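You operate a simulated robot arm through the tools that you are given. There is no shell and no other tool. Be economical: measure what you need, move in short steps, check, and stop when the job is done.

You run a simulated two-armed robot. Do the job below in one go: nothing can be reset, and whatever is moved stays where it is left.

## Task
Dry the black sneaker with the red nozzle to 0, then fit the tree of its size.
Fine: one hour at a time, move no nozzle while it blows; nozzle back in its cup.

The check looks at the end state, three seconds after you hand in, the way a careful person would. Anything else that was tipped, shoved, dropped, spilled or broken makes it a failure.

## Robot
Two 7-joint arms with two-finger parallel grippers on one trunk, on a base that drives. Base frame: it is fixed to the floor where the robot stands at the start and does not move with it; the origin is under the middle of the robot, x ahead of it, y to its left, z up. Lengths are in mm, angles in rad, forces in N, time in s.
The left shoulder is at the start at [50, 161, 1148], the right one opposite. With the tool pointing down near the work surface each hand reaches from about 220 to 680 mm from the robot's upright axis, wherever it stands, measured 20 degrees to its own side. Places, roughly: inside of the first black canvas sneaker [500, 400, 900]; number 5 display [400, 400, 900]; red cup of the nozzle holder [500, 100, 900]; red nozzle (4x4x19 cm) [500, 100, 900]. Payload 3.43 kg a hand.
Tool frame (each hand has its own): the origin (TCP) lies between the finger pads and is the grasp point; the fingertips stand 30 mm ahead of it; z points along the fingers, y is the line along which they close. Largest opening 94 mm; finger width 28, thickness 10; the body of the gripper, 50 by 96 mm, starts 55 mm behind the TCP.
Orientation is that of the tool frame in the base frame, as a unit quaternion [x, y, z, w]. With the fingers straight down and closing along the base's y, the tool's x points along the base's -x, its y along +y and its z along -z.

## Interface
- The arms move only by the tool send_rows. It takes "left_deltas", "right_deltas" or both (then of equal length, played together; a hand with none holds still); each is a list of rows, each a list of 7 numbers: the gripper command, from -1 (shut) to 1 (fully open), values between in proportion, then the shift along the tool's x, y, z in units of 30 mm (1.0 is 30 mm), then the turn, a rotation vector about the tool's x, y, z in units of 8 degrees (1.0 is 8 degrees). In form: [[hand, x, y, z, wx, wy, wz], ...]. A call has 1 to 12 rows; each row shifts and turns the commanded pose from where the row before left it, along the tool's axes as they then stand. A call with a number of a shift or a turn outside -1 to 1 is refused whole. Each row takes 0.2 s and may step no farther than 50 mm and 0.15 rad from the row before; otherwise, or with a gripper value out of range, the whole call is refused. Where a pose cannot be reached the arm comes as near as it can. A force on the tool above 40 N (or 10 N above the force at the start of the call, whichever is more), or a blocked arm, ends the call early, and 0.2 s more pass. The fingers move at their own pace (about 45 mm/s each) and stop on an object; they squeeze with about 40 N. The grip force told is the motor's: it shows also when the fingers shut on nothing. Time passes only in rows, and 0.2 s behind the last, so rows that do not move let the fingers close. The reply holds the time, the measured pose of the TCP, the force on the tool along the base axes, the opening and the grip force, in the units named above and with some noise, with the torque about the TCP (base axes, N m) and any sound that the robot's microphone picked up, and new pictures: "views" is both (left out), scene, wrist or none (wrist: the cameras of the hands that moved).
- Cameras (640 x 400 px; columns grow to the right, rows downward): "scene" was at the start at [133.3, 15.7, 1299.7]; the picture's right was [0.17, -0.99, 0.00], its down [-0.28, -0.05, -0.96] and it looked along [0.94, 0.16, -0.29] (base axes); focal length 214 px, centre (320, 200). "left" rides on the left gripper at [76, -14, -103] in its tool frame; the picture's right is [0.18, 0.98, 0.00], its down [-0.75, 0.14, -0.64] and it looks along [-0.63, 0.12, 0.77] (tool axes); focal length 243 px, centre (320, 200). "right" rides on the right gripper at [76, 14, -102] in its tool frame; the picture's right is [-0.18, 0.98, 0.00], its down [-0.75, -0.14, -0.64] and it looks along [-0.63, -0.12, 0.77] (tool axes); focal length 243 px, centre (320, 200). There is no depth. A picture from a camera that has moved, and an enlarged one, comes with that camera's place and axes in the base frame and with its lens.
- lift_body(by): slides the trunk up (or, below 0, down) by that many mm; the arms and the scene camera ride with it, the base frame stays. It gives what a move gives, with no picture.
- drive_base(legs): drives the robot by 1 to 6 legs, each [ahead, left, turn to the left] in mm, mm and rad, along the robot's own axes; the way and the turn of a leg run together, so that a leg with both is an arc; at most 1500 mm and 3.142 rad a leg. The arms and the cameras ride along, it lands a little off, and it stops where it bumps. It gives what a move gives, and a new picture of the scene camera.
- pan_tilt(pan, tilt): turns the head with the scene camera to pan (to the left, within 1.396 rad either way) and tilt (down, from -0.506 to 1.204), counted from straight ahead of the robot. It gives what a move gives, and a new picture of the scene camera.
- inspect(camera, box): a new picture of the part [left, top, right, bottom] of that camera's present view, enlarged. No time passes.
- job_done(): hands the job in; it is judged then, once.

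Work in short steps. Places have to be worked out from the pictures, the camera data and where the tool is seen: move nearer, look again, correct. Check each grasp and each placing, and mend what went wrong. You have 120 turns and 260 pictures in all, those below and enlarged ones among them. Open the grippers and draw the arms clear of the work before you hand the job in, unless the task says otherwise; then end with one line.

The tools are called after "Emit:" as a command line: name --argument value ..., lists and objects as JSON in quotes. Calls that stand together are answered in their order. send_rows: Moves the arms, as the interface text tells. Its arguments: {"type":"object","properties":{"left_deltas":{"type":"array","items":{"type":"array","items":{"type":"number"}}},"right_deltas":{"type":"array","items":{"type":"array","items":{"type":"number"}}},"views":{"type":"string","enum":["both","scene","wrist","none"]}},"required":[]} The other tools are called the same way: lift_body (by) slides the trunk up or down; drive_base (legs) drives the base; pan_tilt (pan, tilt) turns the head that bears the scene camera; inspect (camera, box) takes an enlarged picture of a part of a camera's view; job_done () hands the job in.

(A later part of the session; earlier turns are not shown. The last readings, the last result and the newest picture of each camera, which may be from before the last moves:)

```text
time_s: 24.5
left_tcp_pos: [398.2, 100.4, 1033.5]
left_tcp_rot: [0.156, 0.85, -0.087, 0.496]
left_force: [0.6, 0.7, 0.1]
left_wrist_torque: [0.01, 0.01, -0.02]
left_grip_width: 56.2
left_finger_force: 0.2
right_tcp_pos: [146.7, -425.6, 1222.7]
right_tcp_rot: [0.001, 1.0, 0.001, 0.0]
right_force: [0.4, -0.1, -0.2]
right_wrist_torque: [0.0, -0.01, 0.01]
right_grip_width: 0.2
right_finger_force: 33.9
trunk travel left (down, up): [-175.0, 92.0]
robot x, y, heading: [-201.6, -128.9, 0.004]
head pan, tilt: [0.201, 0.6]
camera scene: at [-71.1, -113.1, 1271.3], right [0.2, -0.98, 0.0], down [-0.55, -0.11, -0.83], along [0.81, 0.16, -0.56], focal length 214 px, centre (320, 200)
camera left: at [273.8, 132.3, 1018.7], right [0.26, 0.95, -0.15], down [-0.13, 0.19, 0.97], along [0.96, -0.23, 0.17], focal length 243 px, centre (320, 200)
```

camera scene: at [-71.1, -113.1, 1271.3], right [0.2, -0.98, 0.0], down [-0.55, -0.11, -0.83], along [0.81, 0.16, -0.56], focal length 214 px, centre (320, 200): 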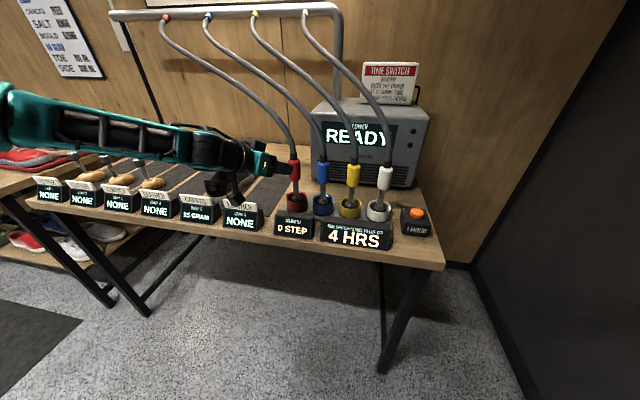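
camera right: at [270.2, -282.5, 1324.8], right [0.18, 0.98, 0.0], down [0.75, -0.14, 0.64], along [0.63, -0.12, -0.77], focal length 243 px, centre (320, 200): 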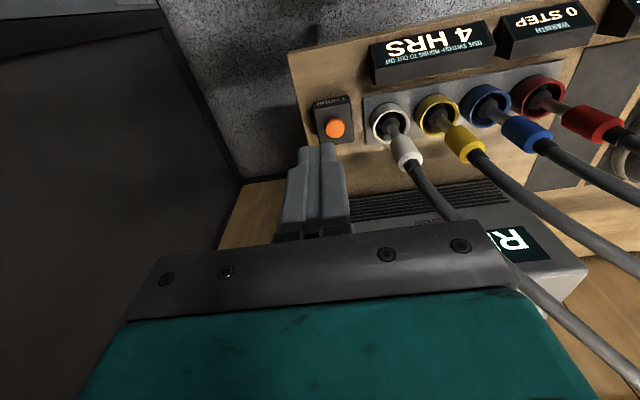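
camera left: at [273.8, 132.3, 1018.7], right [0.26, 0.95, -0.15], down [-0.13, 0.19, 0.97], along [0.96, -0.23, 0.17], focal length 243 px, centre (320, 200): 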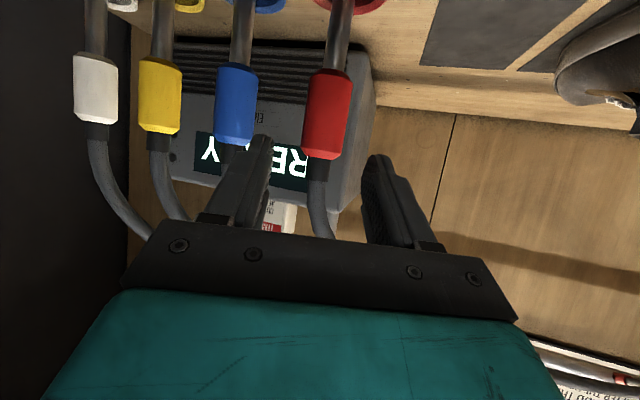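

Aligned within a few mm. I'll advance 81 mm along the tool axis with the fingers still open.

Emit:
send_rows --left_deltas '[[0.2, 0.034, 0.022, 0.675, 0, 0, 0], [0.2, 0.034, 0.022, 0.675, 0, 0, 0], [0.2, 0.034, 0.022, 0.675, 0, 0, 0], [0.2, 0.034, 0.022, 0.675, 0, 0, 0], [0.2, 0, 0, 0, 0, 0, 0]]'

Emit:
inspect --camera "scene" --box '[230, 120, 350, 220]'

```text
time_s: 25.7
left_tcp_pos: [463.1, 79.5, 991.9]
left_tcp_rot: [0.155, 0.85, -0.087, 0.497]
left_force: [-0.3, -0.4, 0.8]
left_wrist_torque: [-0.02, 0.03, -0.01]
left_grip_width: 56.4
left_finger_force: 0.1
right_tcp_pos: [147.5, -426.0, 1223.0]
right_tcp_rot: [0.001, 1.0, 0.0, 0.0]
right_force: [0.8, -0.2, -0.5]
right_wrist_torque: [-0.01, 0.0, 0.01]
right_grip_width: 0.0
right_finger_force: 32.6
trunk travel left (down, up): [-175.0, 92.0]
robot x, y, heading: [-195.5, -131.7, 0.002]
head pan, tilt: [0.201, 0.6]
camera scene: at [-71.1, -112.9, 1271.3], right [0.2, -0.98, 0.0], down [-0.55, -0.11, -0.83], along [0.81, 0.16, -0.56], focal length 214 px, centre (320, 200)
camera left: at [339.0, 110.6, 975.0], right [0.26, 0.95, -0.15], down [-0.13, 0.19, 0.97], along [0.96, -0.23, 0.17], focal length 243 px, centre (320, 200)
```

scene: 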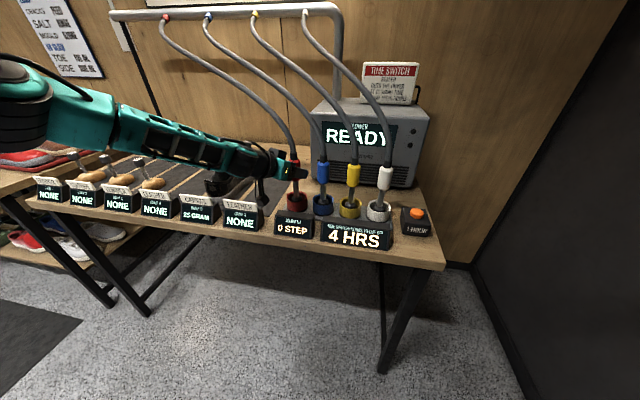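
left: 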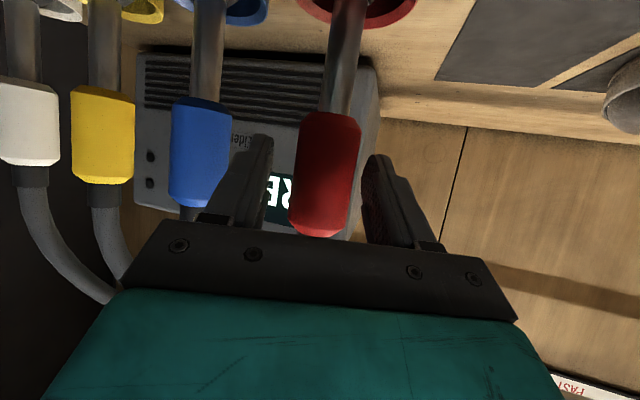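

```text
4.00 times, centred on (290, 170) of scene
camera zoom: at [-71.1, -112.9, 1271.3], right [0.2, -0.98, 0.0], down [-0.55, -0.11, -0.83], along [0.81, 0.16, -0.56], focal length 858 px, centre (440, 320)
```

zoom: 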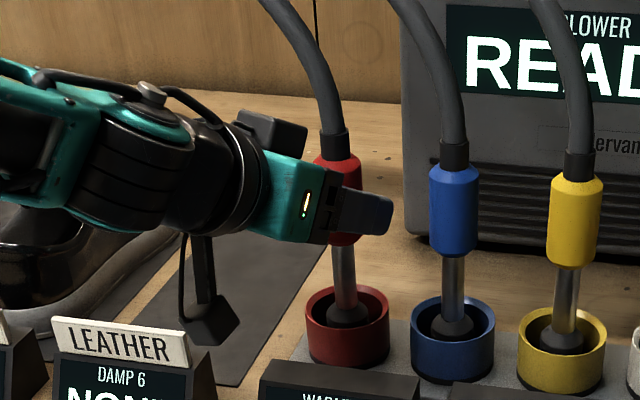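

The handle sits between the pads. I'll close the fingers and check the grip.

Emit:
send_rows --left_deltas '[[-1, 0, 0, 0, 0, 0, 0], [-1, 0, 0, 0, 0, 0, 0], [-1, 0, 0, 0, 0, 0, 0], [-1, 0, 0, 0, 0, 0, 0]]' --views "wrist"

```text
time_s: 26.7
left_tcp_pos: [464.1, 80.4, 991.9]
left_tcp_rot: [0.154, 0.85, -0.086, 0.497]
left_force: [1.0, 1.0, -0.5]
left_wrist_torque: [0.17, -0.09, 0.05]
left_grip_width: 34.4
left_finger_force: 40.5
right_tcp_pos: [147.7, -426.0, 1223.2]
right_tcp_rot: [0.001, 1.0, 0.0, 0.0]
right_force: [-0.2, 0.3, -0.2]
right_wrist_torque: [-0.01, -0.01, 0.03]
right_grip_width: 0.0
right_finger_force: 33.0
trunk travel left (down, up): [-175.0, 92.0]
robot x, y, heading: [-198.0, -133.2, 0.001]
head pan, tilt: [0.201, 0.6]
camera left: at [339.0, 110.8, 975.1], right [0.26, 0.95, -0.15], down [-0.13, 0.19, 0.97], along [0.96, -0.23, 0.17], focal length 243 px, centre (320, 200)
```

left: 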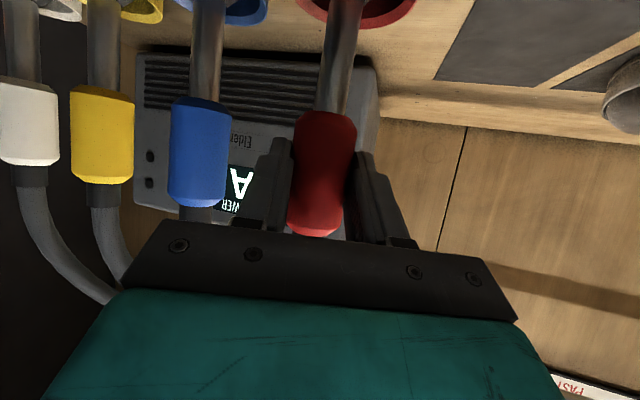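

Gripped at 34.4 mm. I'll note this cup pose and lift straight up 120 mm.

Emit:
send_rows --left_deltas '[[-1, -0.87, 0.004, -0.493, 0, 0, 0], [-1, -0.87, 0.004, -0.493, 0, 0, 0], [-1, -0.87, 0.004, -0.493, 0, 0, 0], [-1, -0.87, 0.004, -0.493, 0, 0, 0], [-1, 0, 0, 0, 0, 0, 0]]'

Emit:
inspect --camera "scene" --box '[230, 100, 350, 220]'

```text
time_s: 27.9
left_tcp_pos: [463.5, 80.3, 1112.7]
left_tcp_rot: [0.155, 0.85, -0.086, 0.496]
left_force: [0.2, 0.2, -1.8]
left_wrist_torque: [-0.01, 0.02, 0.01]
left_grip_width: 34.4
left_finger_force: 39.3
right_tcp_pos: [147.9, -425.3, 1223.0]
right_tcp_rot: [0.001, 1.0, 0.0, 0.0]
right_force: [-0.5, -1.1, -0.7]
right_wrist_torque: [-0.04, 0.01, 0.01]
right_grip_width: 0.2
right_finger_force: 32.9
trunk travel left (down, up): [-175.0, 92.0]
robot x, y, heading: [-200.7, -133.3, 0.002]
head pan, tilt: [0.201, 0.6]
camera scene: at [-70.6, -112.9, 1271.2], right [0.2, -0.98, 0.0], down [-0.55, -0.11, -0.82], along [0.81, 0.16, -0.57], focal length 214 px, centre (320, 200)
camera left: at [339.1, 111.2, 1096.1], right [0.26, 0.95, -0.15], down [-0.13, 0.19, 0.97], along [0.96, -0.23, 0.17], focal length 243 px, centre (320, 200)
```

scene: 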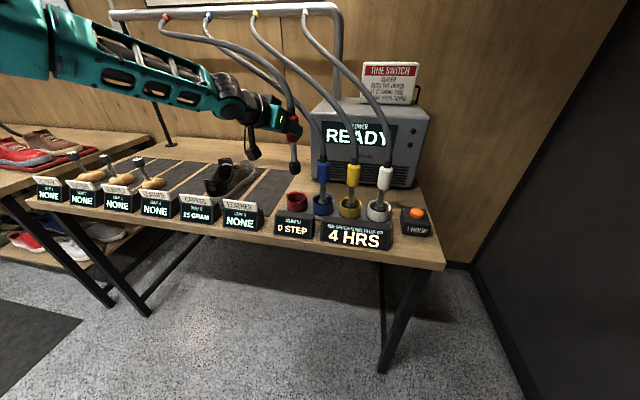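
left: 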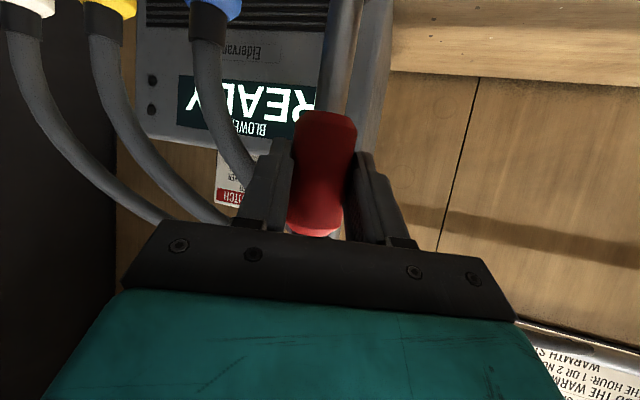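

```text
3.33 times, centred on (290, 160) of scene
camera zoom: at [-70.6, -112.9, 1271.2], right [0.2, -0.98, 0.0], down [-0.55, -0.11, -0.82], along [0.81, 0.16, -0.57], focal length 715 px, centre (420, 333)
```

zoom: 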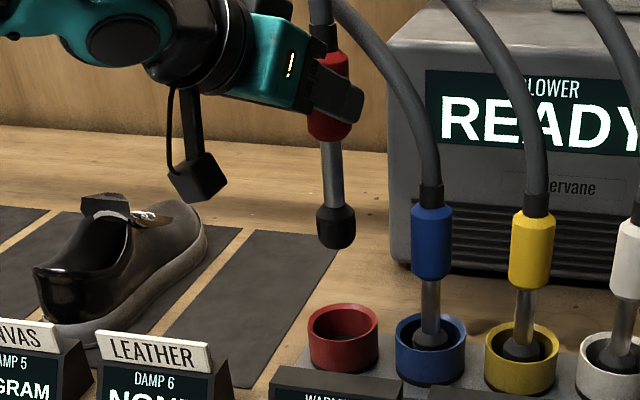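

The nozzle is free, with its bulb tip about 137 mm below the TCP. I'll lift 30 mm more, then let the base carry it over the shoe (opening about [505,365]), keeping the arm still.

Emit:
send_rows --left_deltas '[[-1, -0.87, 0.004, -0.493, 0, 0, 0], [-1, 0, 0, 0, 0, 0, 0]]' --views "none"

Emit:
drive_base --legs '[[0, 282, 0], [42, 0, 0]]'

Emit:
inspect --camera "left" --box '[160, 0, 480, 200]'

```text
time_s: 28.5
left_tcp_pos: [463.3, 79.8, 1141.2]
left_tcp_rot: [0.156, 0.85, -0.087, 0.496]
left_force: [-0.4, 1.0, -1.6]
left_wrist_torque: [0.02, -0.02, 0.04]
left_grip_width: 34.5
left_finger_force: 39.9
right_tcp_pos: [147.3, -426.4, 1222.6]
right_tcp_rot: [0.001, 1.0, 0.002, 0.001]
right_force: [0.4, -0.3, -0.5]
right_wrist_torque: [0.03, -0.01, 0.01]
right_grip_width: 0.0
right_finger_force: 33.1
trunk travel left (down, up): [-175.0, 92.0]
robot x, y, heading: [-195.7, -128.6, -0.0]
head pan, tilt: [0.201, 0.6]
```

```text
time_s: 31.0
left_tcp_pos: [506.4, 363.3, 1141.7]
left_tcp_rot: [0.155, 0.85, -0.087, 0.496]
left_force: [0.5, 0.3, -2.5]
left_wrist_torque: [0.01, 0.01, 0.0]
left_grip_width: 34.5
left_finger_force: 40.0
right_tcp_pos: [190.1, -143.0, 1222.3]
right_tcp_rot: [-0.001, 1.0, 0.0, 0.0]
right_force: [0.1, -0.8, -0.3]
right_wrist_torque: [-0.02, 0.01, 0.01]
right_grip_width: 0.0
right_finger_force: 32.6
trunk travel left (down, up): [-175.0, 92.0]
robot x, y, heading: [-158.6, 152.5, 0.005]
head pan, tilt: [0.201, 0.6]
camera scene: at [-27.9, 169.9, 1271.1], right [0.2, -0.98, 0.0], down [-0.55, -0.11, -0.82], along [0.81, 0.17, -0.57], focal length 214 px, centre (320, 200)
```

scene: 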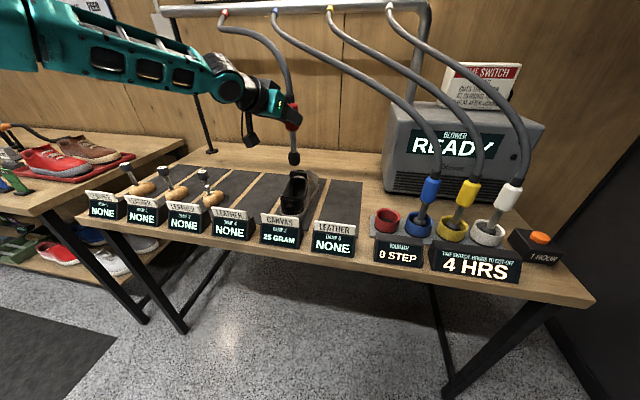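

```text
2.00 times, centred on (320, 100) of left
camera zoom: at [381.2, 394.7, 1124.8], right [0.26, 0.95, -0.15], down [-0.13, 0.19, 0.97], along [0.96, -0.23, 0.17], focal length 485 px, centre (320, 400)
```

zoom: 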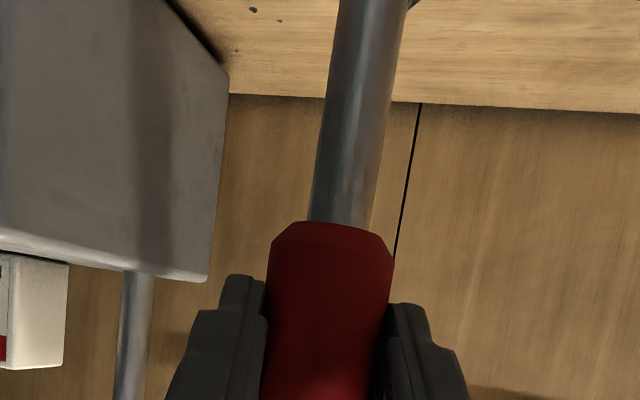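

Hovering now. I'll look closely at the tip against the opening in the scene camera, and use the right arm's camera for a second view.

Emit:
inspect --camera "scene" --box '[230, 90, 370, 230]'

Emit:
inspect --camera "right" --box '[400, 0, 640, 200]'

```text
2.86 times, centred on (300, 160) of scene
camera zoom: at [-27.9, 169.9, 1271.1], right [0.2, -0.98, 0.0], down [-0.55, -0.11, -0.82], along [0.81, 0.17, -0.57], focal length 613 px, centre (377, 314)
```

zoom: 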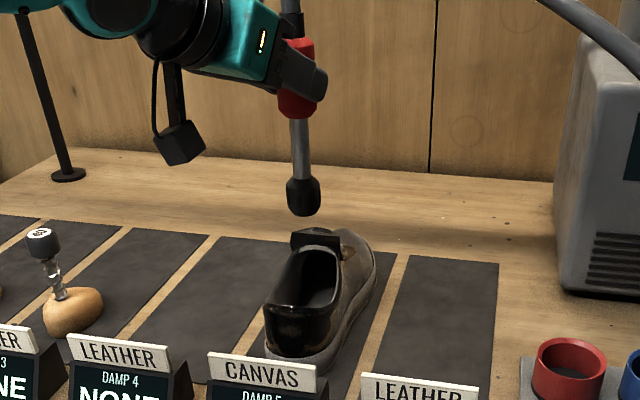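

```text
2.00 times, centred on (520, 100) of right
camera zoom: at [114.7, -128.9, 1324.7], right [0.18, 0.98, 0.0], down [0.75, -0.14, 0.64], along [0.63, -0.12, -0.77], focal length 485 px, centre (-80, 400)
```

zoom: 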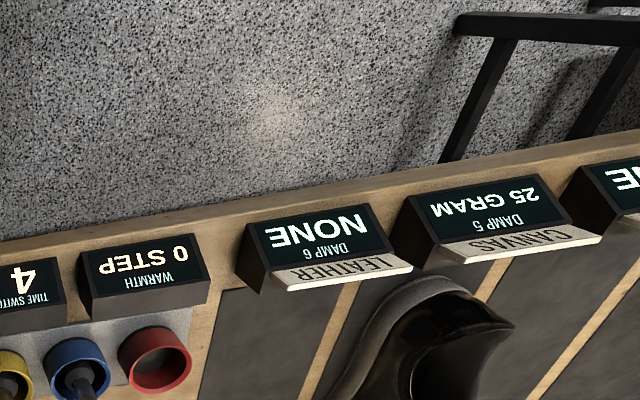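

The opening runs from about x 452 to 555, near y 360, with the rim around z 905–945. The tip at [506,360] is centred, so I'll descend 100 mm and check.

Emit:
send_rows --left_deltas '[[-1, 0.87, -0.004, 0.493, 0, 0, 0], [-1, 0.87, -0.004, 0.493, 0, 0, 0], [-1, 0.87, -0.004, 0.493, 0, 0, 0], [-1, 0.29, -0.001, 0.164, 0, 0, 0], [-1, 0, 0, 0, 0, 0, 0]]' --views "none"

Emit:
inspect --camera "scene" --box '[230, 90, 370, 230]'

```text
time_s: 32.2
left_tcp_pos: [505.2, 363.8, 1040.1]
left_tcp_rot: [0.154, 0.85, -0.086, 0.496]
left_force: [-0.2, -0.2, -1.6]
left_wrist_torque: [-0.01, 0.01, 0.0]
left_grip_width: 34.8
left_finger_force: 40.0
right_tcp_pos: [190.2, -142.8, 1223.4]
right_tcp_rot: [0.0, 1.0, 0.001, 0.0]
right_force: [1.0, -0.1, 0.4]
right_wrist_torque: [0.03, 0.04, -0.01]
right_grip_width: 0.3
right_finger_force: 33.0
trunk travel left (down, up): [-175.0, 92.0]
robot x, y, heading: [-157.2, 154.1, 0.004]
head pan, tilt: [0.201, 0.6]
```

```text
2.86 times, centred on (300, 160) of scene
camera zoom: at [-28.9, 169.8, 1271.3], right [0.2, -0.98, 0.0], down [-0.55, -0.11, -0.82], along [0.81, 0.17, -0.57], focal length 613 px, centre (377, 314)
```

zoom: 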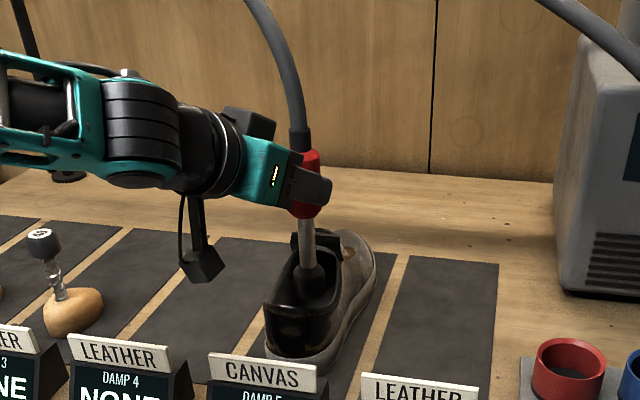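

The tip is entering cleanly, with no contact force. I'll go down another 36 mm gently.

Emit:
send_rows --left_deltas '[[-1, 0.35, -0.002, 0.2, 0, 0, 0], [-1, 0.35, -0.002, 0.2, 0, 0, 0], [-1, 0.35, -0.002, 0.2, 0, 0, 0], [-1, 0, 0, 0, 0, 0, 0]]' --views "none"

Emit:
inspect --camera "scene" --box '[230, 90, 370, 230]'

```text
time_s: 33.2
left_tcp_pos: [503.9, 364.1, 1006.2]
left_tcp_rot: [0.154, 0.85, -0.086, 0.496]
left_force: [-0.1, 0.2, -2.4]
left_wrist_torque: [0.03, 0.02, -0.04]
left_grip_width: 34.4
left_finger_force: 40.0
right_tcp_pos: [189.6, -143.5, 1222.7]
right_tcp_rot: [-0.001, 1.0, 0.0, 0.0]
right_force: [-0.5, -0.3, 0.3]
right_wrist_torque: [0.05, -0.01, -0.01]
right_grip_width: 0.0
right_finger_force: 32.9
trunk travel left (down, up): [-175.0, 92.0]
robot x, y, heading: [-154.8, 151.0, -0.002]
head pan, tilt: [0.201, 0.6]
```

```text
2.86 times, centred on (300, 160) of scene
camera zoom: at [-29.0, 169.8, 1271.3], right [0.2, -0.98, 0.0], down [-0.55, -0.11, -0.82], along [0.81, 0.17, -0.57], focal length 613 px, centre (377, 314)
```

zoom: 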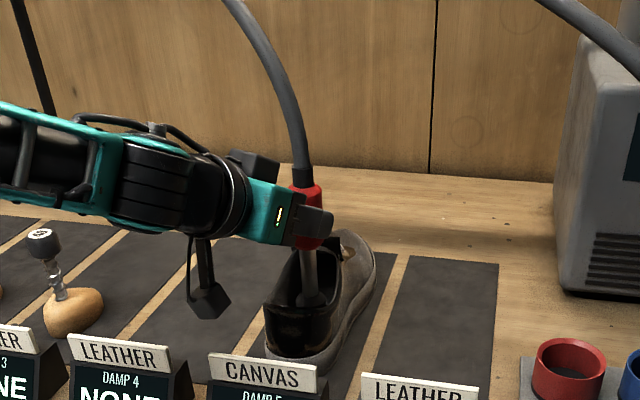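

Still no contact, with the tip near z 869. I'll creep down a few mm more until it touches.

Emit:
send_rows --left_deltas '[[-1, 0.12, 0, 0.066, 0, 0, 0], [-1, 0.12, 0, 0.066, 0, 0, 0], [-1, 0, 0, 0, 0, 0, 0]]' --views "none"

```text
time_s: 34.0
left_tcp_pos: [504.5, 364.4, 1000.9]
left_tcp_rot: [0.154, 0.849, -0.086, 0.498]
left_force: [-3.0, 2.0, 8.5]
left_wrist_torque: [0.12, 0.34, -0.06]
left_grip_width: 34.4
left_finger_force: 40.9
right_tcp_pos: [188.7, -143.1, 1223.8]
right_tcp_rot: [0.0, 1.0, 0.0, 0.001]
right_force: [1.1, -0.1, 0.4]
right_wrist_torque: [0.01, 0.01, -0.01]
right_grip_width: 0.0
right_finger_force: 33.3
trunk travel left (down, up): [-175.0, 92.0]
robot x, y, heading: [-154.8, 152.6, 0.002]
head pan, tilt: [0.201, 0.6]
```

Contact with the insole. I'll ease back 2 mm, open the fingers and see whether the nozzle stays put.

Emit:
send_rows --left_deltas '[[-1, -0.058, 0, -0.033, 0, 0, 0], [0.0, 0, 0, 0, 0, 0, 0], [0.2, 0, 0, 0, 0, 0, 0], [0.2, 0, 0, 0, 0, 0, 0]]' --views "wrist"

Emit:
inspect --camera "scene" --box '[230, 90, 370, 230]'

```text
time_s: 35.0
left_tcp_pos: [506.1, 364.0, 999.0]
left_tcp_rot: [0.154, 0.85, -0.086, 0.496]
left_force: [-0.3, -0.9, 1.0]
left_wrist_torque: [-0.01, 0.02, 0.01]
left_grip_width: 56.7
left_finger_force: 0.1
right_tcp_pos: [189.4, -142.8, 1223.6]
right_tcp_rot: [-0.002, 1.0, -0.001, 0.0]
right_force: [-0.1, 0.8, -0.3]
right_wrist_torque: [0.0, -0.03, 0.01]
right_grip_width: 0.1
right_finger_force: 33.2
trunk travel left (down, up): [-175.0, 92.0]
robot x, y, heading: [-158.8, 153.0, -0.002]
head pan, tilt: [0.201, 0.6]
camera left: at [380.3, 394.6, 983.1], right [0.26, 0.95, -0.15], down [-0.13, 0.19, 0.97], along [0.96, -0.23, 0.17], focal length 243 px, centre (320, 200)
```

left: 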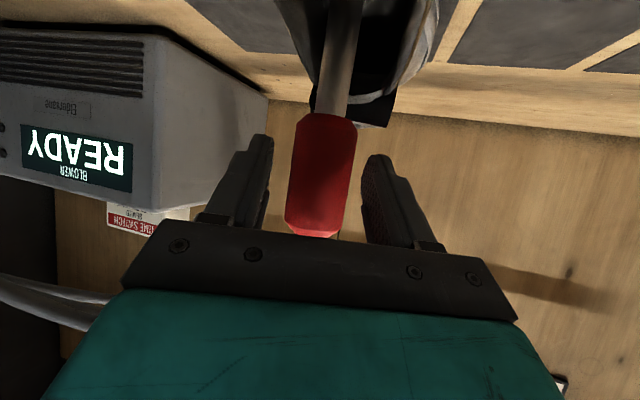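

```text
2.86 times, centred on (300, 160) of scene
camera zoom: at [-29.2, 169.8, 1271.3], right [0.2, -0.98, 0.0], down [-0.55, -0.11, -0.83], along [0.81, 0.17, -0.56], focal length 613 px, centre (377, 314)
```

zoom: 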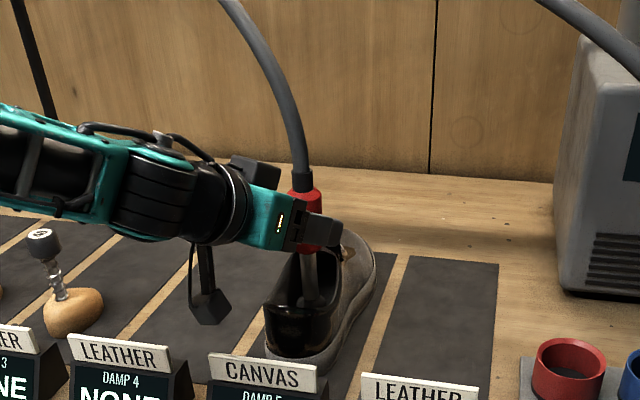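

It stands on its own. I'll draw the hand straight back along its axis.

Emit:
send_rows --left_deltas '[[0.2, 0, 0, -0.7, 0, 0, 0], [0.2, 0, 0, -0.9, 0, 0, 0], [0.2, 0, 0, -1, 0, 0, 0], [0.2, 0, 0, -1, 0, 0, 0], [0.2, 0, 0, -1, 0, 0, 0], [0.2, 0, 0, 0, 0, 0, 0]]'

Emit:
inspect --camera "scene" --box '[230, 90, 370, 230]'

```text
time_s: 36.4
left_tcp_pos: [392.5, 404.9, 1065.8]
left_tcp_rot: [0.155, 0.85, -0.087, 0.496]
left_force: [-0.6, 0.1, 0.1]
left_wrist_torque: [0.0, 0.02, 0.01]
left_grip_width: 56.6
left_finger_force: 0.0
right_tcp_pos: [189.6, -142.5, 1223.1]
right_tcp_rot: [0.0, 1.0, 0.0, 0.0]
right_force: [-0.4, -0.4, -0.1]
right_wrist_torque: [0.02, 0.0, -0.01]
right_grip_width: 0.1
right_finger_force: 32.5
trunk travel left (down, up): [-175.0, 92.0]
robot x, y, heading: [-153.9, 153.4, 0.004]
head pan, tilt: [0.201, 0.6]
camera scene: at [-28.9, 169.7, 1271.2], right [0.2, -0.98, 0.0], down [-0.55, -0.11, -0.82], along [0.81, 0.17, -0.57], focal length 214 px, centre (320, 200)
camera left: at [267.9, 436.4, 1050.5], right [0.26, 0.95, -0.15], down [-0.13, 0.19, 0.97], along [0.96, -0.23, 0.17], focal length 243 px, centre (320, 200)
```

scene: 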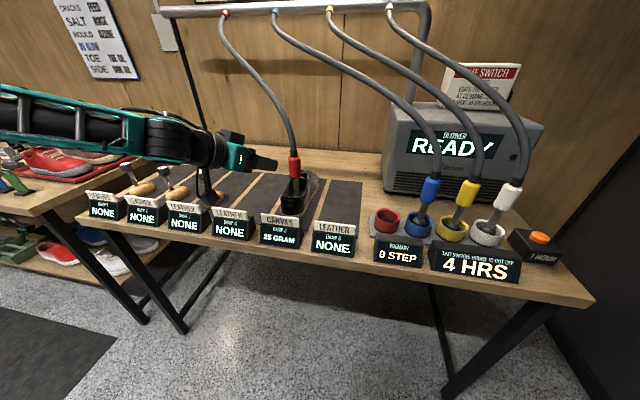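
left: 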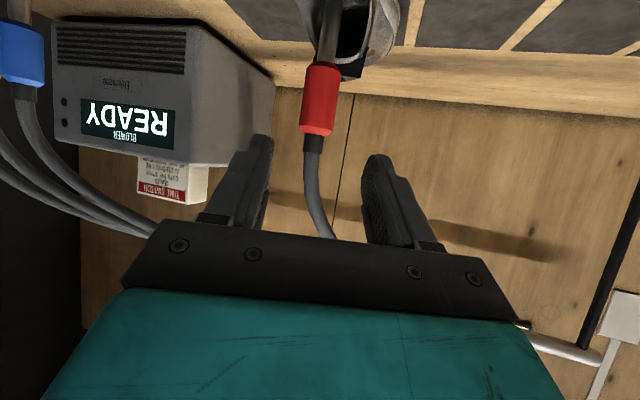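

```text
2.86 times, centred on (300, 160) of scene
camera zoom: at [-28.9, 169.7, 1271.2], right [0.2, -0.98, 0.0], down [-0.55, -0.11, -0.82], along [0.81, 0.17, -0.57], focal length 613 px, centre (377, 314)
```

zoom: 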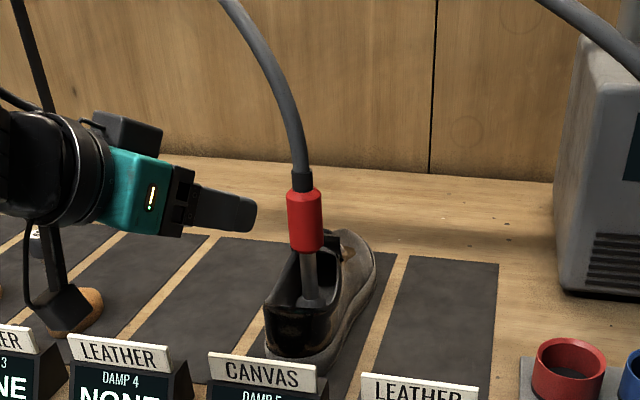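

Stable. The button top triangulates to about [463,-289,889]. I'll back off, then drive right so the right hand can reach it.

Emit:
drive_base --legs '[[-60, 0, 0], [0, -250, 0], [70, 0, 0]]'

```text
time_s: 39.4
left_tcp_pos: [402.6, 156.8, 1066.5]
left_tcp_rot: [0.154, 0.85, -0.087, 0.496]
left_force: [0.6, 0.4, 1.1]
left_wrist_torque: [-0.01, 0.03, 0.0]
left_grip_width: 56.3
left_finger_force: 0.1
right_tcp_pos: [199.8, -392.7, 1223.3]
right_tcp_rot: [-0.001, 1.0, 0.0, 0.0]
right_force: [0.4, -0.1, 0.3]
right_wrist_torque: [0.02, 0.02, -0.01]
right_grip_width: 0.0
right_finger_force: 32.8
trunk travel left (down, up): [-175.0, 92.0]
robot x, y, heading: [-147.2, -93.6, -0.001]
head pan, tilt: [0.201, 0.6]
camera scene: at [-18.9, -79.7, 1271.2], right [0.2, -0.98, 0.0], down [-0.55, -0.11, -0.82], along [0.81, 0.17, -0.57], focal length 214 px, centre (320, 200)
```

scene: 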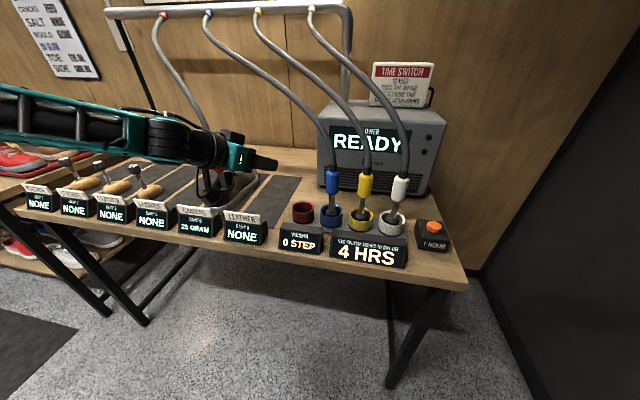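

The right hand now goes above the button, to about z 1043.

Emit:
send_rows --right_deltas '[[-1, -0.974, 0.385, 0.667, 0, 0, 0], [-1, -0.974, 0.385, 0.667, 0, 0, 0], [-1, -0.974, 0.385, 0.667, 0, 0, 0], [-1, -0.974, 0.385, 0.667, 0, 0, 0], [-1, -0.974, 0.385, 0.667, 0, 0, 0], [-1, -0.974, 0.385, 0.667, 0, 0, 0], [-1, -0.974, 0.385, 0.667, 0, 0, 0], [-1, -0.974, 0.385, 0.667, 0, 0, 0], [-1, -0.974, 0.385, 0.667, 0, 0, 0], [-1, 0, 0, 0, 0, 0, 0]]'

```text
time_s: 41.6
left_tcp_pos: [401.0, 156.8, 1067.5]
left_tcp_rot: [0.154, 0.85, -0.086, 0.496]
left_force: [-0.5, -0.4, 0.4]
left_wrist_torque: [-0.04, -0.02, -0.02]
left_grip_width: 56.3
left_finger_force: 0.0
right_tcp_pos: [462.2, -288.3, 1041.8]
right_tcp_rot: [0.0, 1.0, 0.001, 0.0]
right_force: [-0.3, 0.2, 0.2]
right_wrist_torque: [-0.02, -0.01, 0.0]
right_grip_width: 0.1
right_finger_force: 32.6
trunk travel left (down, up): [-175.0, 92.0]
robot x, y, heading: [-148.5, -98.8, 0.003]
head pan, tilt: [0.201, 0.6]
camera scene: at [-19.8, -80.0, 1271.3], right [0.2, -0.98, 0.0], down [-0.55, -0.11, -0.83], along [0.81, 0.17, -0.56], focal length 214 px, centre (320, 200)
camera right: at [386.2, -274.6, 1144.7], right [0.18, 0.98, 0.0], down [0.75, -0.14, 0.64], along [0.63, -0.12, -0.77], focal length 243 px, centre (320, 200)
```

scene: 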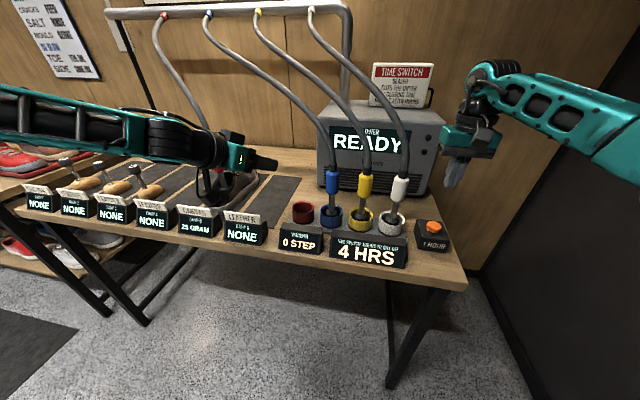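
right: 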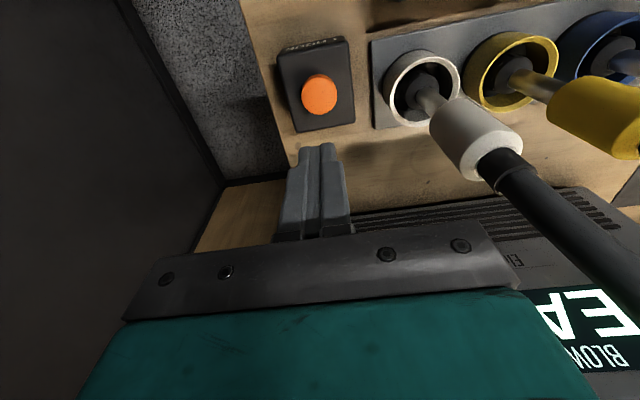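

The fingertips are right over the button. I'll descend 112 mm to just above it.

Emit:
send_rows --right_deltas '[[-1, 0, -0.05, 0.95, 0, 0, 0], [-1, 0, 0, 0.95, 0, 0, 0], [-1, 0, 0, 0.95, 0, 0, 0], [-1, 0, 0, 0.88, 0, 0, 0], [-1, 0, 0, 0, 0, 0, 0]]'

```text
time_s: 42.8
left_tcp_pos: [402.0, 157.0, 1067.2]
left_tcp_rot: [0.154, 0.85, -0.086, 0.497]
left_force: [0.1, -0.3, 0.0]
left_wrist_torque: [0.04, 0.04, 0.01]
left_grip_width: 56.4
left_finger_force: 0.0
right_tcp_pos: [462.4, -288.5, 931.4]
right_tcp_rot: [-0.001, 1.0, -0.001, 0.001]
right_force: [-0.8, 0.0, -0.1]
right_wrist_torque: [-0.01, 0.02, -0.02]
right_grip_width: 0.0
right_finger_force: 32.4
trunk travel left (down, up): [-175.0, 92.0]
robot x, y, heading: [-145.6, -96.4, 0.002]
head pan, tilt: [0.201, 0.6]
camera scene: at [-19.7, -79.8, 1271.3], right [0.2, -0.98, 0.0], down [-0.55, -0.11, -0.83], along [0.81, 0.17, -0.56], focal length 214 px, centre (320, 200)
camera right: at [386.3, -274.8, 1033.1], right [0.18, 0.98, 0.0], down [0.75, -0.14, 0.64], along [0.63, -0.12, -0.77], focal length 243 px, centre (320, 200)
```

scene: 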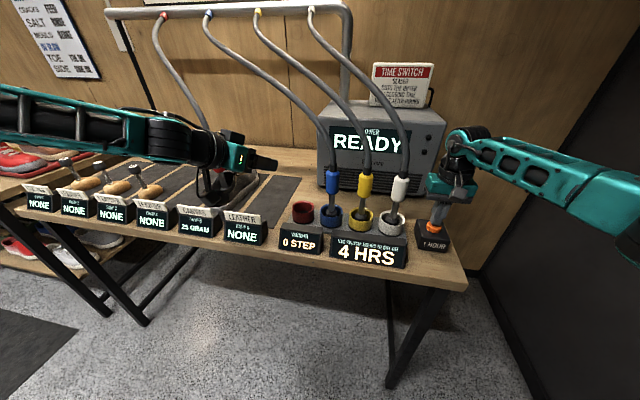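
right: 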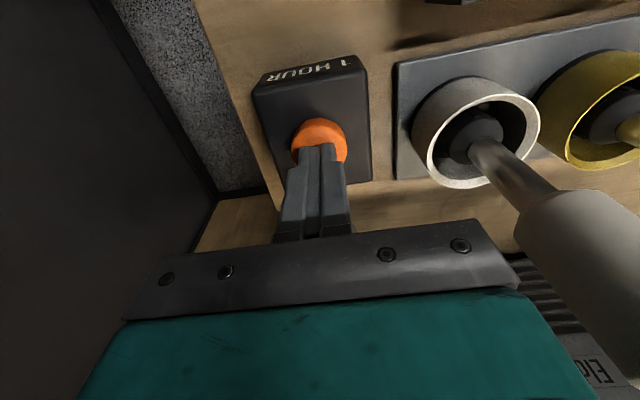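

Before pressing, one look from the left wrist camera to be sure the nozzle still stands in the shoe.

Emit:
inspect --camera "left" --box '[320, 0, 640, 200]'

Emit:
inspect --camera "scene" --box '[140, 100, 300, 250]'

```text
2.00 times, centred on (480, 100) of left
camera zoom: at [277.2, 187.0, 1050.6], right [0.26, 0.95, -0.15], down [-0.13, 0.19, 0.97], along [0.96, -0.23, 0.17], focal length 485 px, centre (0, 400)
```

zoom: 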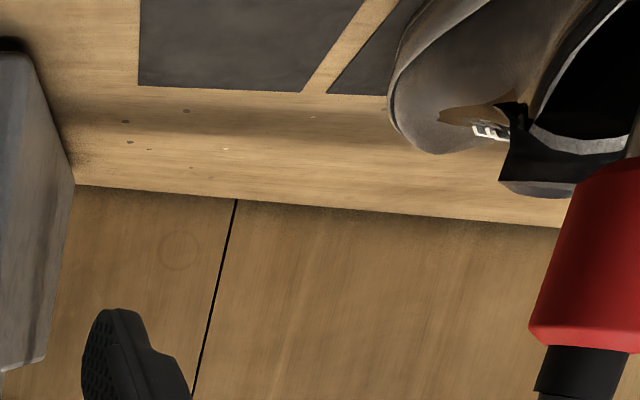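

```text
2.67 times, centred on (220, 175) of scene
camera zoom: at [-19.7, -79.8, 1271.3], right [0.2, -0.98, 0.0], down [-0.55, -0.11, -0.83], along [0.81, 0.17, -0.56], focal length 572 px, centre (587, 267)
```

zoom: 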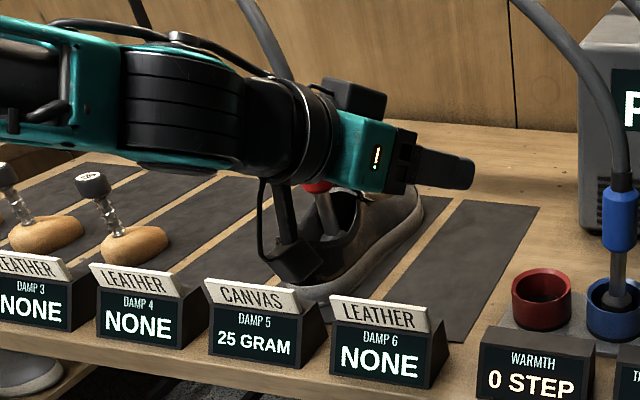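

All is well. I'll press down slowly.

Emit:
send_rows --right_deltas '[[-1, 0, 0, 0.15, 0, 0, 0], [-1, 0, 0, 0.15, 0, 0, 0], [-1, 0, 0, 0.15, 0, 0, 0]]' --views "scene"

```text
time_s: 43.6
left_tcp_pos: [400.2, 155.7, 1067.8]
left_tcp_rot: [0.154, 0.849, -0.086, 0.497]
left_force: [0.2, 0.4, -0.3]
left_wrist_torque: [-0.03, 0.0, 0.0]
left_grip_width: 56.7
left_finger_force: 0.1
right_tcp_pos: [461.7, -288.6, 922.1]
right_tcp_rot: [-0.001, 1.0, 0.001, 0.004]
right_force: [2.6, -3.2, 18.1]
right_wrist_torque: [-0.08, -0.03, 0.13]
right_grip_width: 0.3
right_finger_force: 32.3
trunk travel left (down, up): [-175.0, 92.0]
robot x, y, heading: [-148.2, -97.5, 0.001]
head pan, tilt: [0.201, 0.6]
heard: click
camera scene: at [-21.1, -79.5, 1271.8], right [0.2, -0.98, 0.0], down [-0.55, -0.11, -0.83], along [0.81, 0.17, -0.56], focal length 214 px, centre (320, 200)
```

scene: 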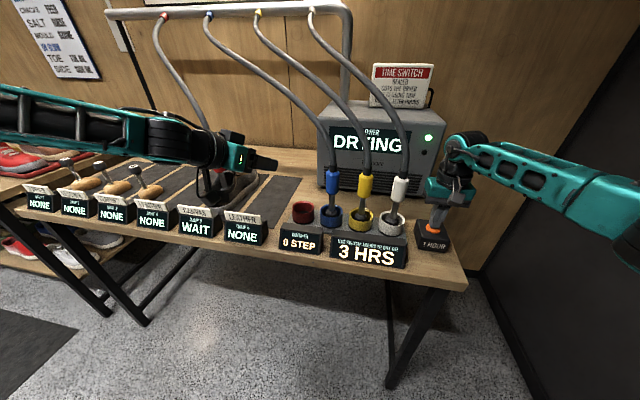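

A click, and the dryer shows DRYING with 3 HRS left. I'll lift 20 mm off the button and wait.

Emit:
send_rows --right_deltas '[[-1, 0, 0, -0.35, 0, 0, 0], [-1, 0, 0, -0.35, 0, 0, 0], [-1, 0, 0, 0, 0, 0, 0], [-1, 0, 0, 0, 0, 0, 0], [-1, 0, 0, 0, 0, 0, 0], [-1, 0, 0, 0, 0, 0, 0], [-1, 0, 0, 0, 0, 0, 0], [-1, 0, 0, 0, 0, 0, 0], [-1, 0, 0, 0, 0, 0, 0], [-1, 0, 0, 0, 0, 0, 0], [-1, 0, 0, 0, 0, 0, 0], [-1, 0, 0, 0, 0, 0, 0]]' --views "scene"

```text
time_s: 46.2
left_tcp_pos: [401.8, 157.0, 1066.7]
left_tcp_rot: [0.154, 0.85, -0.086, 0.497]
left_force: [0.6, 0.3, 1.2]
left_wrist_torque: [0.0, -0.01, -0.02]
left_grip_width: 56.6
left_finger_force: 0.1
right_tcp_pos: [461.7, -288.5, 940.2]
right_tcp_rot: [-0.001, 1.0, 0.0, 0.001]
right_force: [0.8, -0.6, -0.6]
right_wrist_torque: [-0.01, 0.02, -0.02]
right_grip_width: 0.0
right_finger_force: 32.7
trunk travel left (down, up): [-175.0, 92.0]
robot x, y, heading: [-145.4, -99.2, 0.004]
head pan, tilt: [0.201, 0.6]
camera scene: at [-19.7, -79.8, 1271.3], right [0.2, -0.98, 0.0], down [-0.55, -0.11, -0.83], along [0.81, 0.17, -0.56], focal length 214 px, centre (320, 200)
```

scene: 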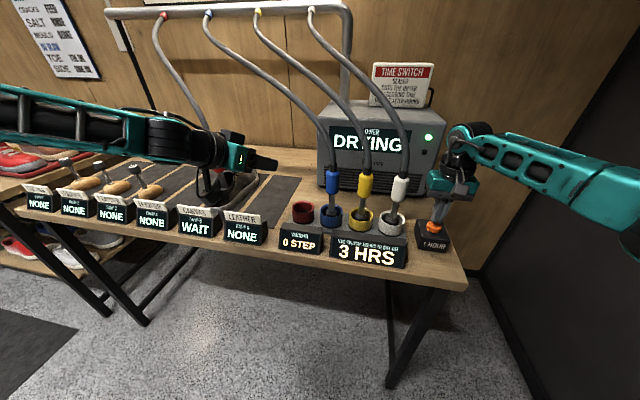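

Still drying, so I'll keep waiting.

Emit:
send_rows --right_deltas '[[-1, 0, 0, 0, 0, 0, 0], [-1, 0, 0, 0, 0, 0, 0], [-1, 0, 0, 0, 0, 0, 0], [-1, 0, 0, 0, 0, 0, 0], [-1, 0, 0, 0, 0, 0, 0], [-1, 0, 0, 0, 0, 0, 0], [-1, 0, 0, 0, 0, 0, 0], [-1, 0, 0, 0, 0, 0, 0], [-1, 0, 0, 0, 0, 0, 0], [-1, 0, 0, 0, 0, 0, 0], [-1, 0, 0, 0, 0, 0, 0], [-1, 0, 0, 0, 0, 0, 0]]' --views "none"

Emit:
send_rows --right_deltas '[[-1, 0, 0, 0, 0, 0, 0], [-1, 0, 0, 0, 0, 0, 0], [-1, 0, 0, 0, 0, 0, 0], [-1, 0, 0, 0, 0, 0, 0], [-1, 0, 0, 0, 0, 0, 0], [-1, 0, 0, 0, 0, 0, 0], [-1, 0, 0, 0, 0, 0, 0], [-1, 0, 0, 0, 0, 0, 0], [-1, 0, 0, 0, 0, 0, 0], [-1, 0, 0, 0, 0, 0, 0], [-1, 0, 0, 0, 0, 0, 0], [-1, 0, 0, 0, 0, 0, 0]]' --views "scene"

```text
time_s: 48.8
left_tcp_pos: [400.8, 155.9, 1066.3]
left_tcp_rot: [0.155, 0.85, -0.087, 0.497]
left_force: [-0.3, -0.5, -0.1]
left_wrist_torque: [-0.01, 0.03, -0.02]
left_grip_width: 56.3
left_finger_force: 0.0
right_tcp_pos: [461.9, -289.4, 938.8]
right_tcp_rot: [-0.001, 1.0, 0.0, 0.0]
right_force: [0.1, 0.0, -0.6]
right_wrist_torque: [0.0, -0.02, 0.03]
right_grip_width: 0.0
right_finger_force: 32.9
trunk travel left (down, up): [-175.0, 92.0]
robot x, y, heading: [-145.7, -98.2, -0.003]
head pan, tilt: [0.201, 0.6]
```

```text
time_s: 51.4
left_tcp_pos: [401.0, 156.1, 1066.7]
left_tcp_rot: [0.154, 0.85, -0.086, 0.496]
left_force: [-0.6, 0.5, 0.6]
left_wrist_torque: [0.01, 0.01, 0.01]
left_grip_width: 56.3
left_finger_force: 0.0
right_tcp_pos: [461.4, -290.0, 938.6]
right_tcp_rot: [-0.001, 1.0, 0.0, 0.0]
right_force: [0.0, 0.3, -0.2]
right_wrist_torque: [0.01, -0.04, 0.0]
right_grip_width: 0.0
right_finger_force: 32.5
trunk travel left (down, up): [-175.0, 92.0]
robot x, y, heading: [-147.4, -94.3, 0.001]
head pan, tilt: [0.201, 0.6]
camera scene: at [-19.7, -79.8, 1271.3], right [0.2, -0.98, 0.0], down [-0.55, -0.11, -0.83], along [0.81, 0.17, -0.56], focal length 214 px, centre (320, 200)
```

scene: 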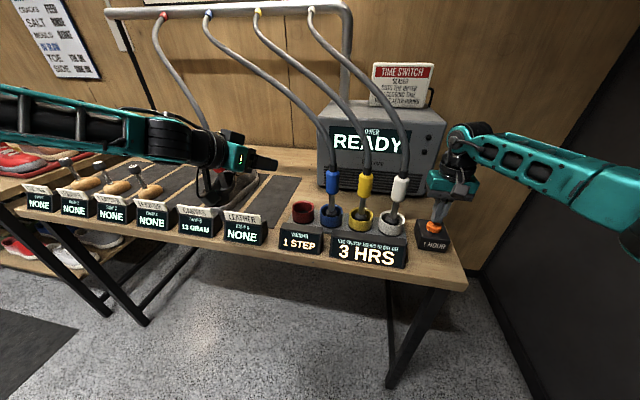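

It reads READY again with warmth 1, and I'll confirm the damp figure before pressing a second time.

Emit:
inspect --camera "scene" --box '[160, 180, 420, 270]'

```text
2.46 times, centred on (290, 225) of scene
camera zoom: at [-19.7, -79.8, 1271.3], right [0.2, -0.98, 0.0], down [-0.55, -0.11, -0.83], along [0.81, 0.17, -0.56], focal length 528 px, centre (394, 138)
```

zoom: 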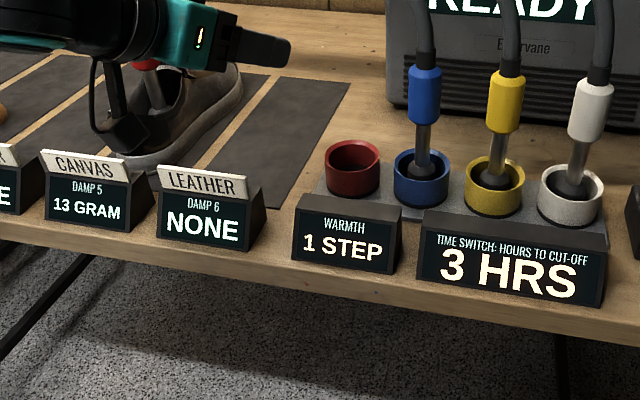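

It's 13 g and warmth 1, so the next hour takes exactly 12+1 = 13. Pressing once more.

Emit:
send_rows --right_deltas '[[-1, 0, 0, 0.2, 0, 0, 0], [-1, 0, 0, 0.2, 0, 0, 0], [-1, 0, 0, 0.18, 0, 0, 0], [-1, 0, 0, 0.15, 0, 0, 0]]' --views "scene"

```text
time_s: 52.4
left_tcp_pos: [401.4, 156.4, 1067.6]
left_tcp_rot: [0.154, 0.85, -0.086, 0.497]
left_force: [0.4, 0.6, 0.1]
left_wrist_torque: [0.0, 0.03, 0.0]
left_grip_width: 56.6
left_finger_force: 0.0
right_tcp_pos: [461.6, -287.6, 921.9]
right_tcp_rot: [-0.001, 1.0, 0.001, 0.005]
right_force: [2.0, -2.3, 21.5]
right_wrist_torque: [-0.08, -0.01, 0.08]
right_grip_width: 0.2
right_finger_force: 33.3
trunk travel left (down, up): [-175.0, 92.0]
robot x, y, heading: [-147.0, -98.0, -0.002]
head pan, tilt: [0.201, 0.6]
heard: click
camera scene: at [-21.6, -79.4, 1271.9], right [0.2, -0.98, 0.0], down [-0.55, -0.11, -0.83], along [0.81, 0.17, -0.56], focal length 214 px, centre (320, 200)
```

scene: 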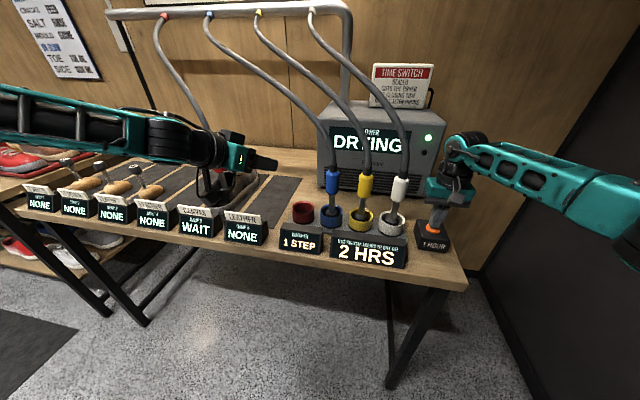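

The second hour is running. I'll retract the right arm up and back, away from the button, while it blows.

Emit:
send_rows --right_deltas '[[-1, 0, 0, -0.5, 0, 0, 0], [-1, 0, 0, -1, 0, 0, 0], [-1, 0, 0, -1, 0, 0, 0], [-1, 0, 0, -1, 0, 0, 0], [-1, 0, -0.2, -1, 0, 0, 0], [-1, 0, -0.2, -1, 0, 0, 0], [-1, 0, -0.2, -1, 0, 0, 0], [-1, 0, -0.2, -1, 0, 0, 0], [-1, 0.9, 0, -0.5, 0, 0, 0], [-1, 0.9, 0, -0.5, 0, 0, 0], [-1, 0.9, 0, 0, 0, 0, 0], [-1, 0.9, 0, 0, 0, 0, 0]]' --views "none"

Emit:
send_rows --right_deltas '[[-1, 0.9, 0, 0, 0, 0, 0], [-1, 0.9, 0, 0, 0, 0, 0], [-1, 0.9, 0, 0, 0, 0, 0], [-1, 0.9, 0, 0, 0, 0, 0], [-1, 0.9, 0, 0, 0, 0, 0], [-1, 0, 0, 0, 0, 0, 0], [-1, 0, 0, 0, 0, 0, 0], [-1, 0, 0, 0, 0, 0, 0], [-1, 0, 0, 0, 0, 0, 0], [-1, 0, 0, 0, 0, 0, 0], [-1, 0, 0, 0, 0, 0, 0], [-1, 0, 0, 0, 0, 0, 0]]' --views "none"

Emit:
send_rows --right_deltas '[[-1, 0, 0, 0, 0, 0, 0], [-1, 0, 0, 0, 0, 0, 0], [-1, 0, 0, 0, 0, 0, 0], [-1, 0, 0, 0, 0, 0, 0], [-1, 0, 0, 0, 0, 0, 0], [-1, 0, 0, 0, 0, 0, 0], [-1, 0, 0, 0, 0, 0, 0], [-1, 0, 0, 0, 0, 0, 0], [-1, 0, 0, 0, 0, 0, 0], [-1, 0, 0, 0, 0, 0, 0]]' --views "scene"

```text
time_s: 55.0
left_tcp_pos: [402.4, 156.1, 1066.7]
left_tcp_rot: [0.154, 0.85, -0.086, 0.497]
left_force: [-0.3, -0.3, 0.3]
left_wrist_torque: [0.0, -0.06, 0.01]
left_grip_width: 56.5
left_finger_force: 0.1
right_tcp_pos: [352.9, -313.0, 1172.2]
right_tcp_rot: [-0.002, 1.0, 0.0, 0.0]
right_force: [-0.6, 0.2, -0.7]
right_wrist_torque: [0.04, -0.03, -0.02]
right_grip_width: 0.0
right_finger_force: 33.1
trunk travel left (down, up): [-175.0, 92.0]
robot x, y, heading: [-148.2, -100.8, 0.001]
head pan, tilt: [0.201, 0.6]
```

```text
time_s: 57.6
left_tcp_pos: [400.5, 156.2, 1067.3]
left_tcp_rot: [0.154, 0.85, -0.086, 0.496]
left_force: [-0.2, -1.3, -0.3]
left_wrist_torque: [0.0, -0.04, -0.01]
left_grip_width: 56.5
left_finger_force: 0.1
right_tcp_pos: [218.6, -313.3, 1171.8]
right_tcp_rot: [-0.001, 1.0, 0.0, 0.001]
right_force: [-0.2, -0.2, -0.2]
right_wrist_torque: [-0.01, -0.01, 0.02]
right_grip_width: 0.0
right_finger_force: 32.7
trunk travel left (down, up): [-175.0, 92.0]
robot x, y, heading: [-150.1, -97.4, 0.006]
head pan, tilt: [0.201, 0.6]
```

```text
time_s: 59.8
left_tcp_pos: [401.6, 155.5, 1067.2]
left_tcp_rot: [0.153, 0.85, -0.085, 0.497]
left_force: [-0.4, 0.8, -0.5]
left_wrist_torque: [-0.02, -0.03, 0.04]
left_grip_width: 56.2
left_finger_force: 0.1
right_tcp_pos: [218.9, -313.7, 1171.7]
right_tcp_rot: [0.0, 1.0, 0.0, 0.001]
right_force: [0.1, 0.7, -0.7]
right_wrist_torque: [0.03, -0.03, 0.05]
right_grip_width: 0.0
right_finger_force: 33.2
trunk travel left (down, up): [-175.0, 92.0]
robot x, y, heading: [-147.1, -96.2, -0.002]
head pan, tilt: [0.201, 0.6]
camera scene: at [-19.7, -79.8, 1271.3], right [0.2, -0.98, 0.0], down [-0.55, -0.11, -0.83], along [0.81, 0.17, -0.56], focal length 214 px, centre (320, 200)
```

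scene: 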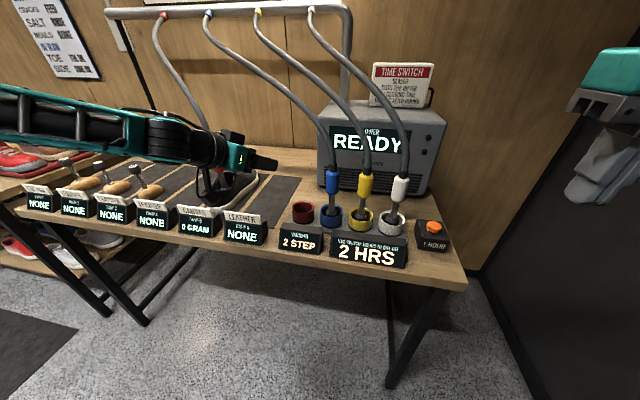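

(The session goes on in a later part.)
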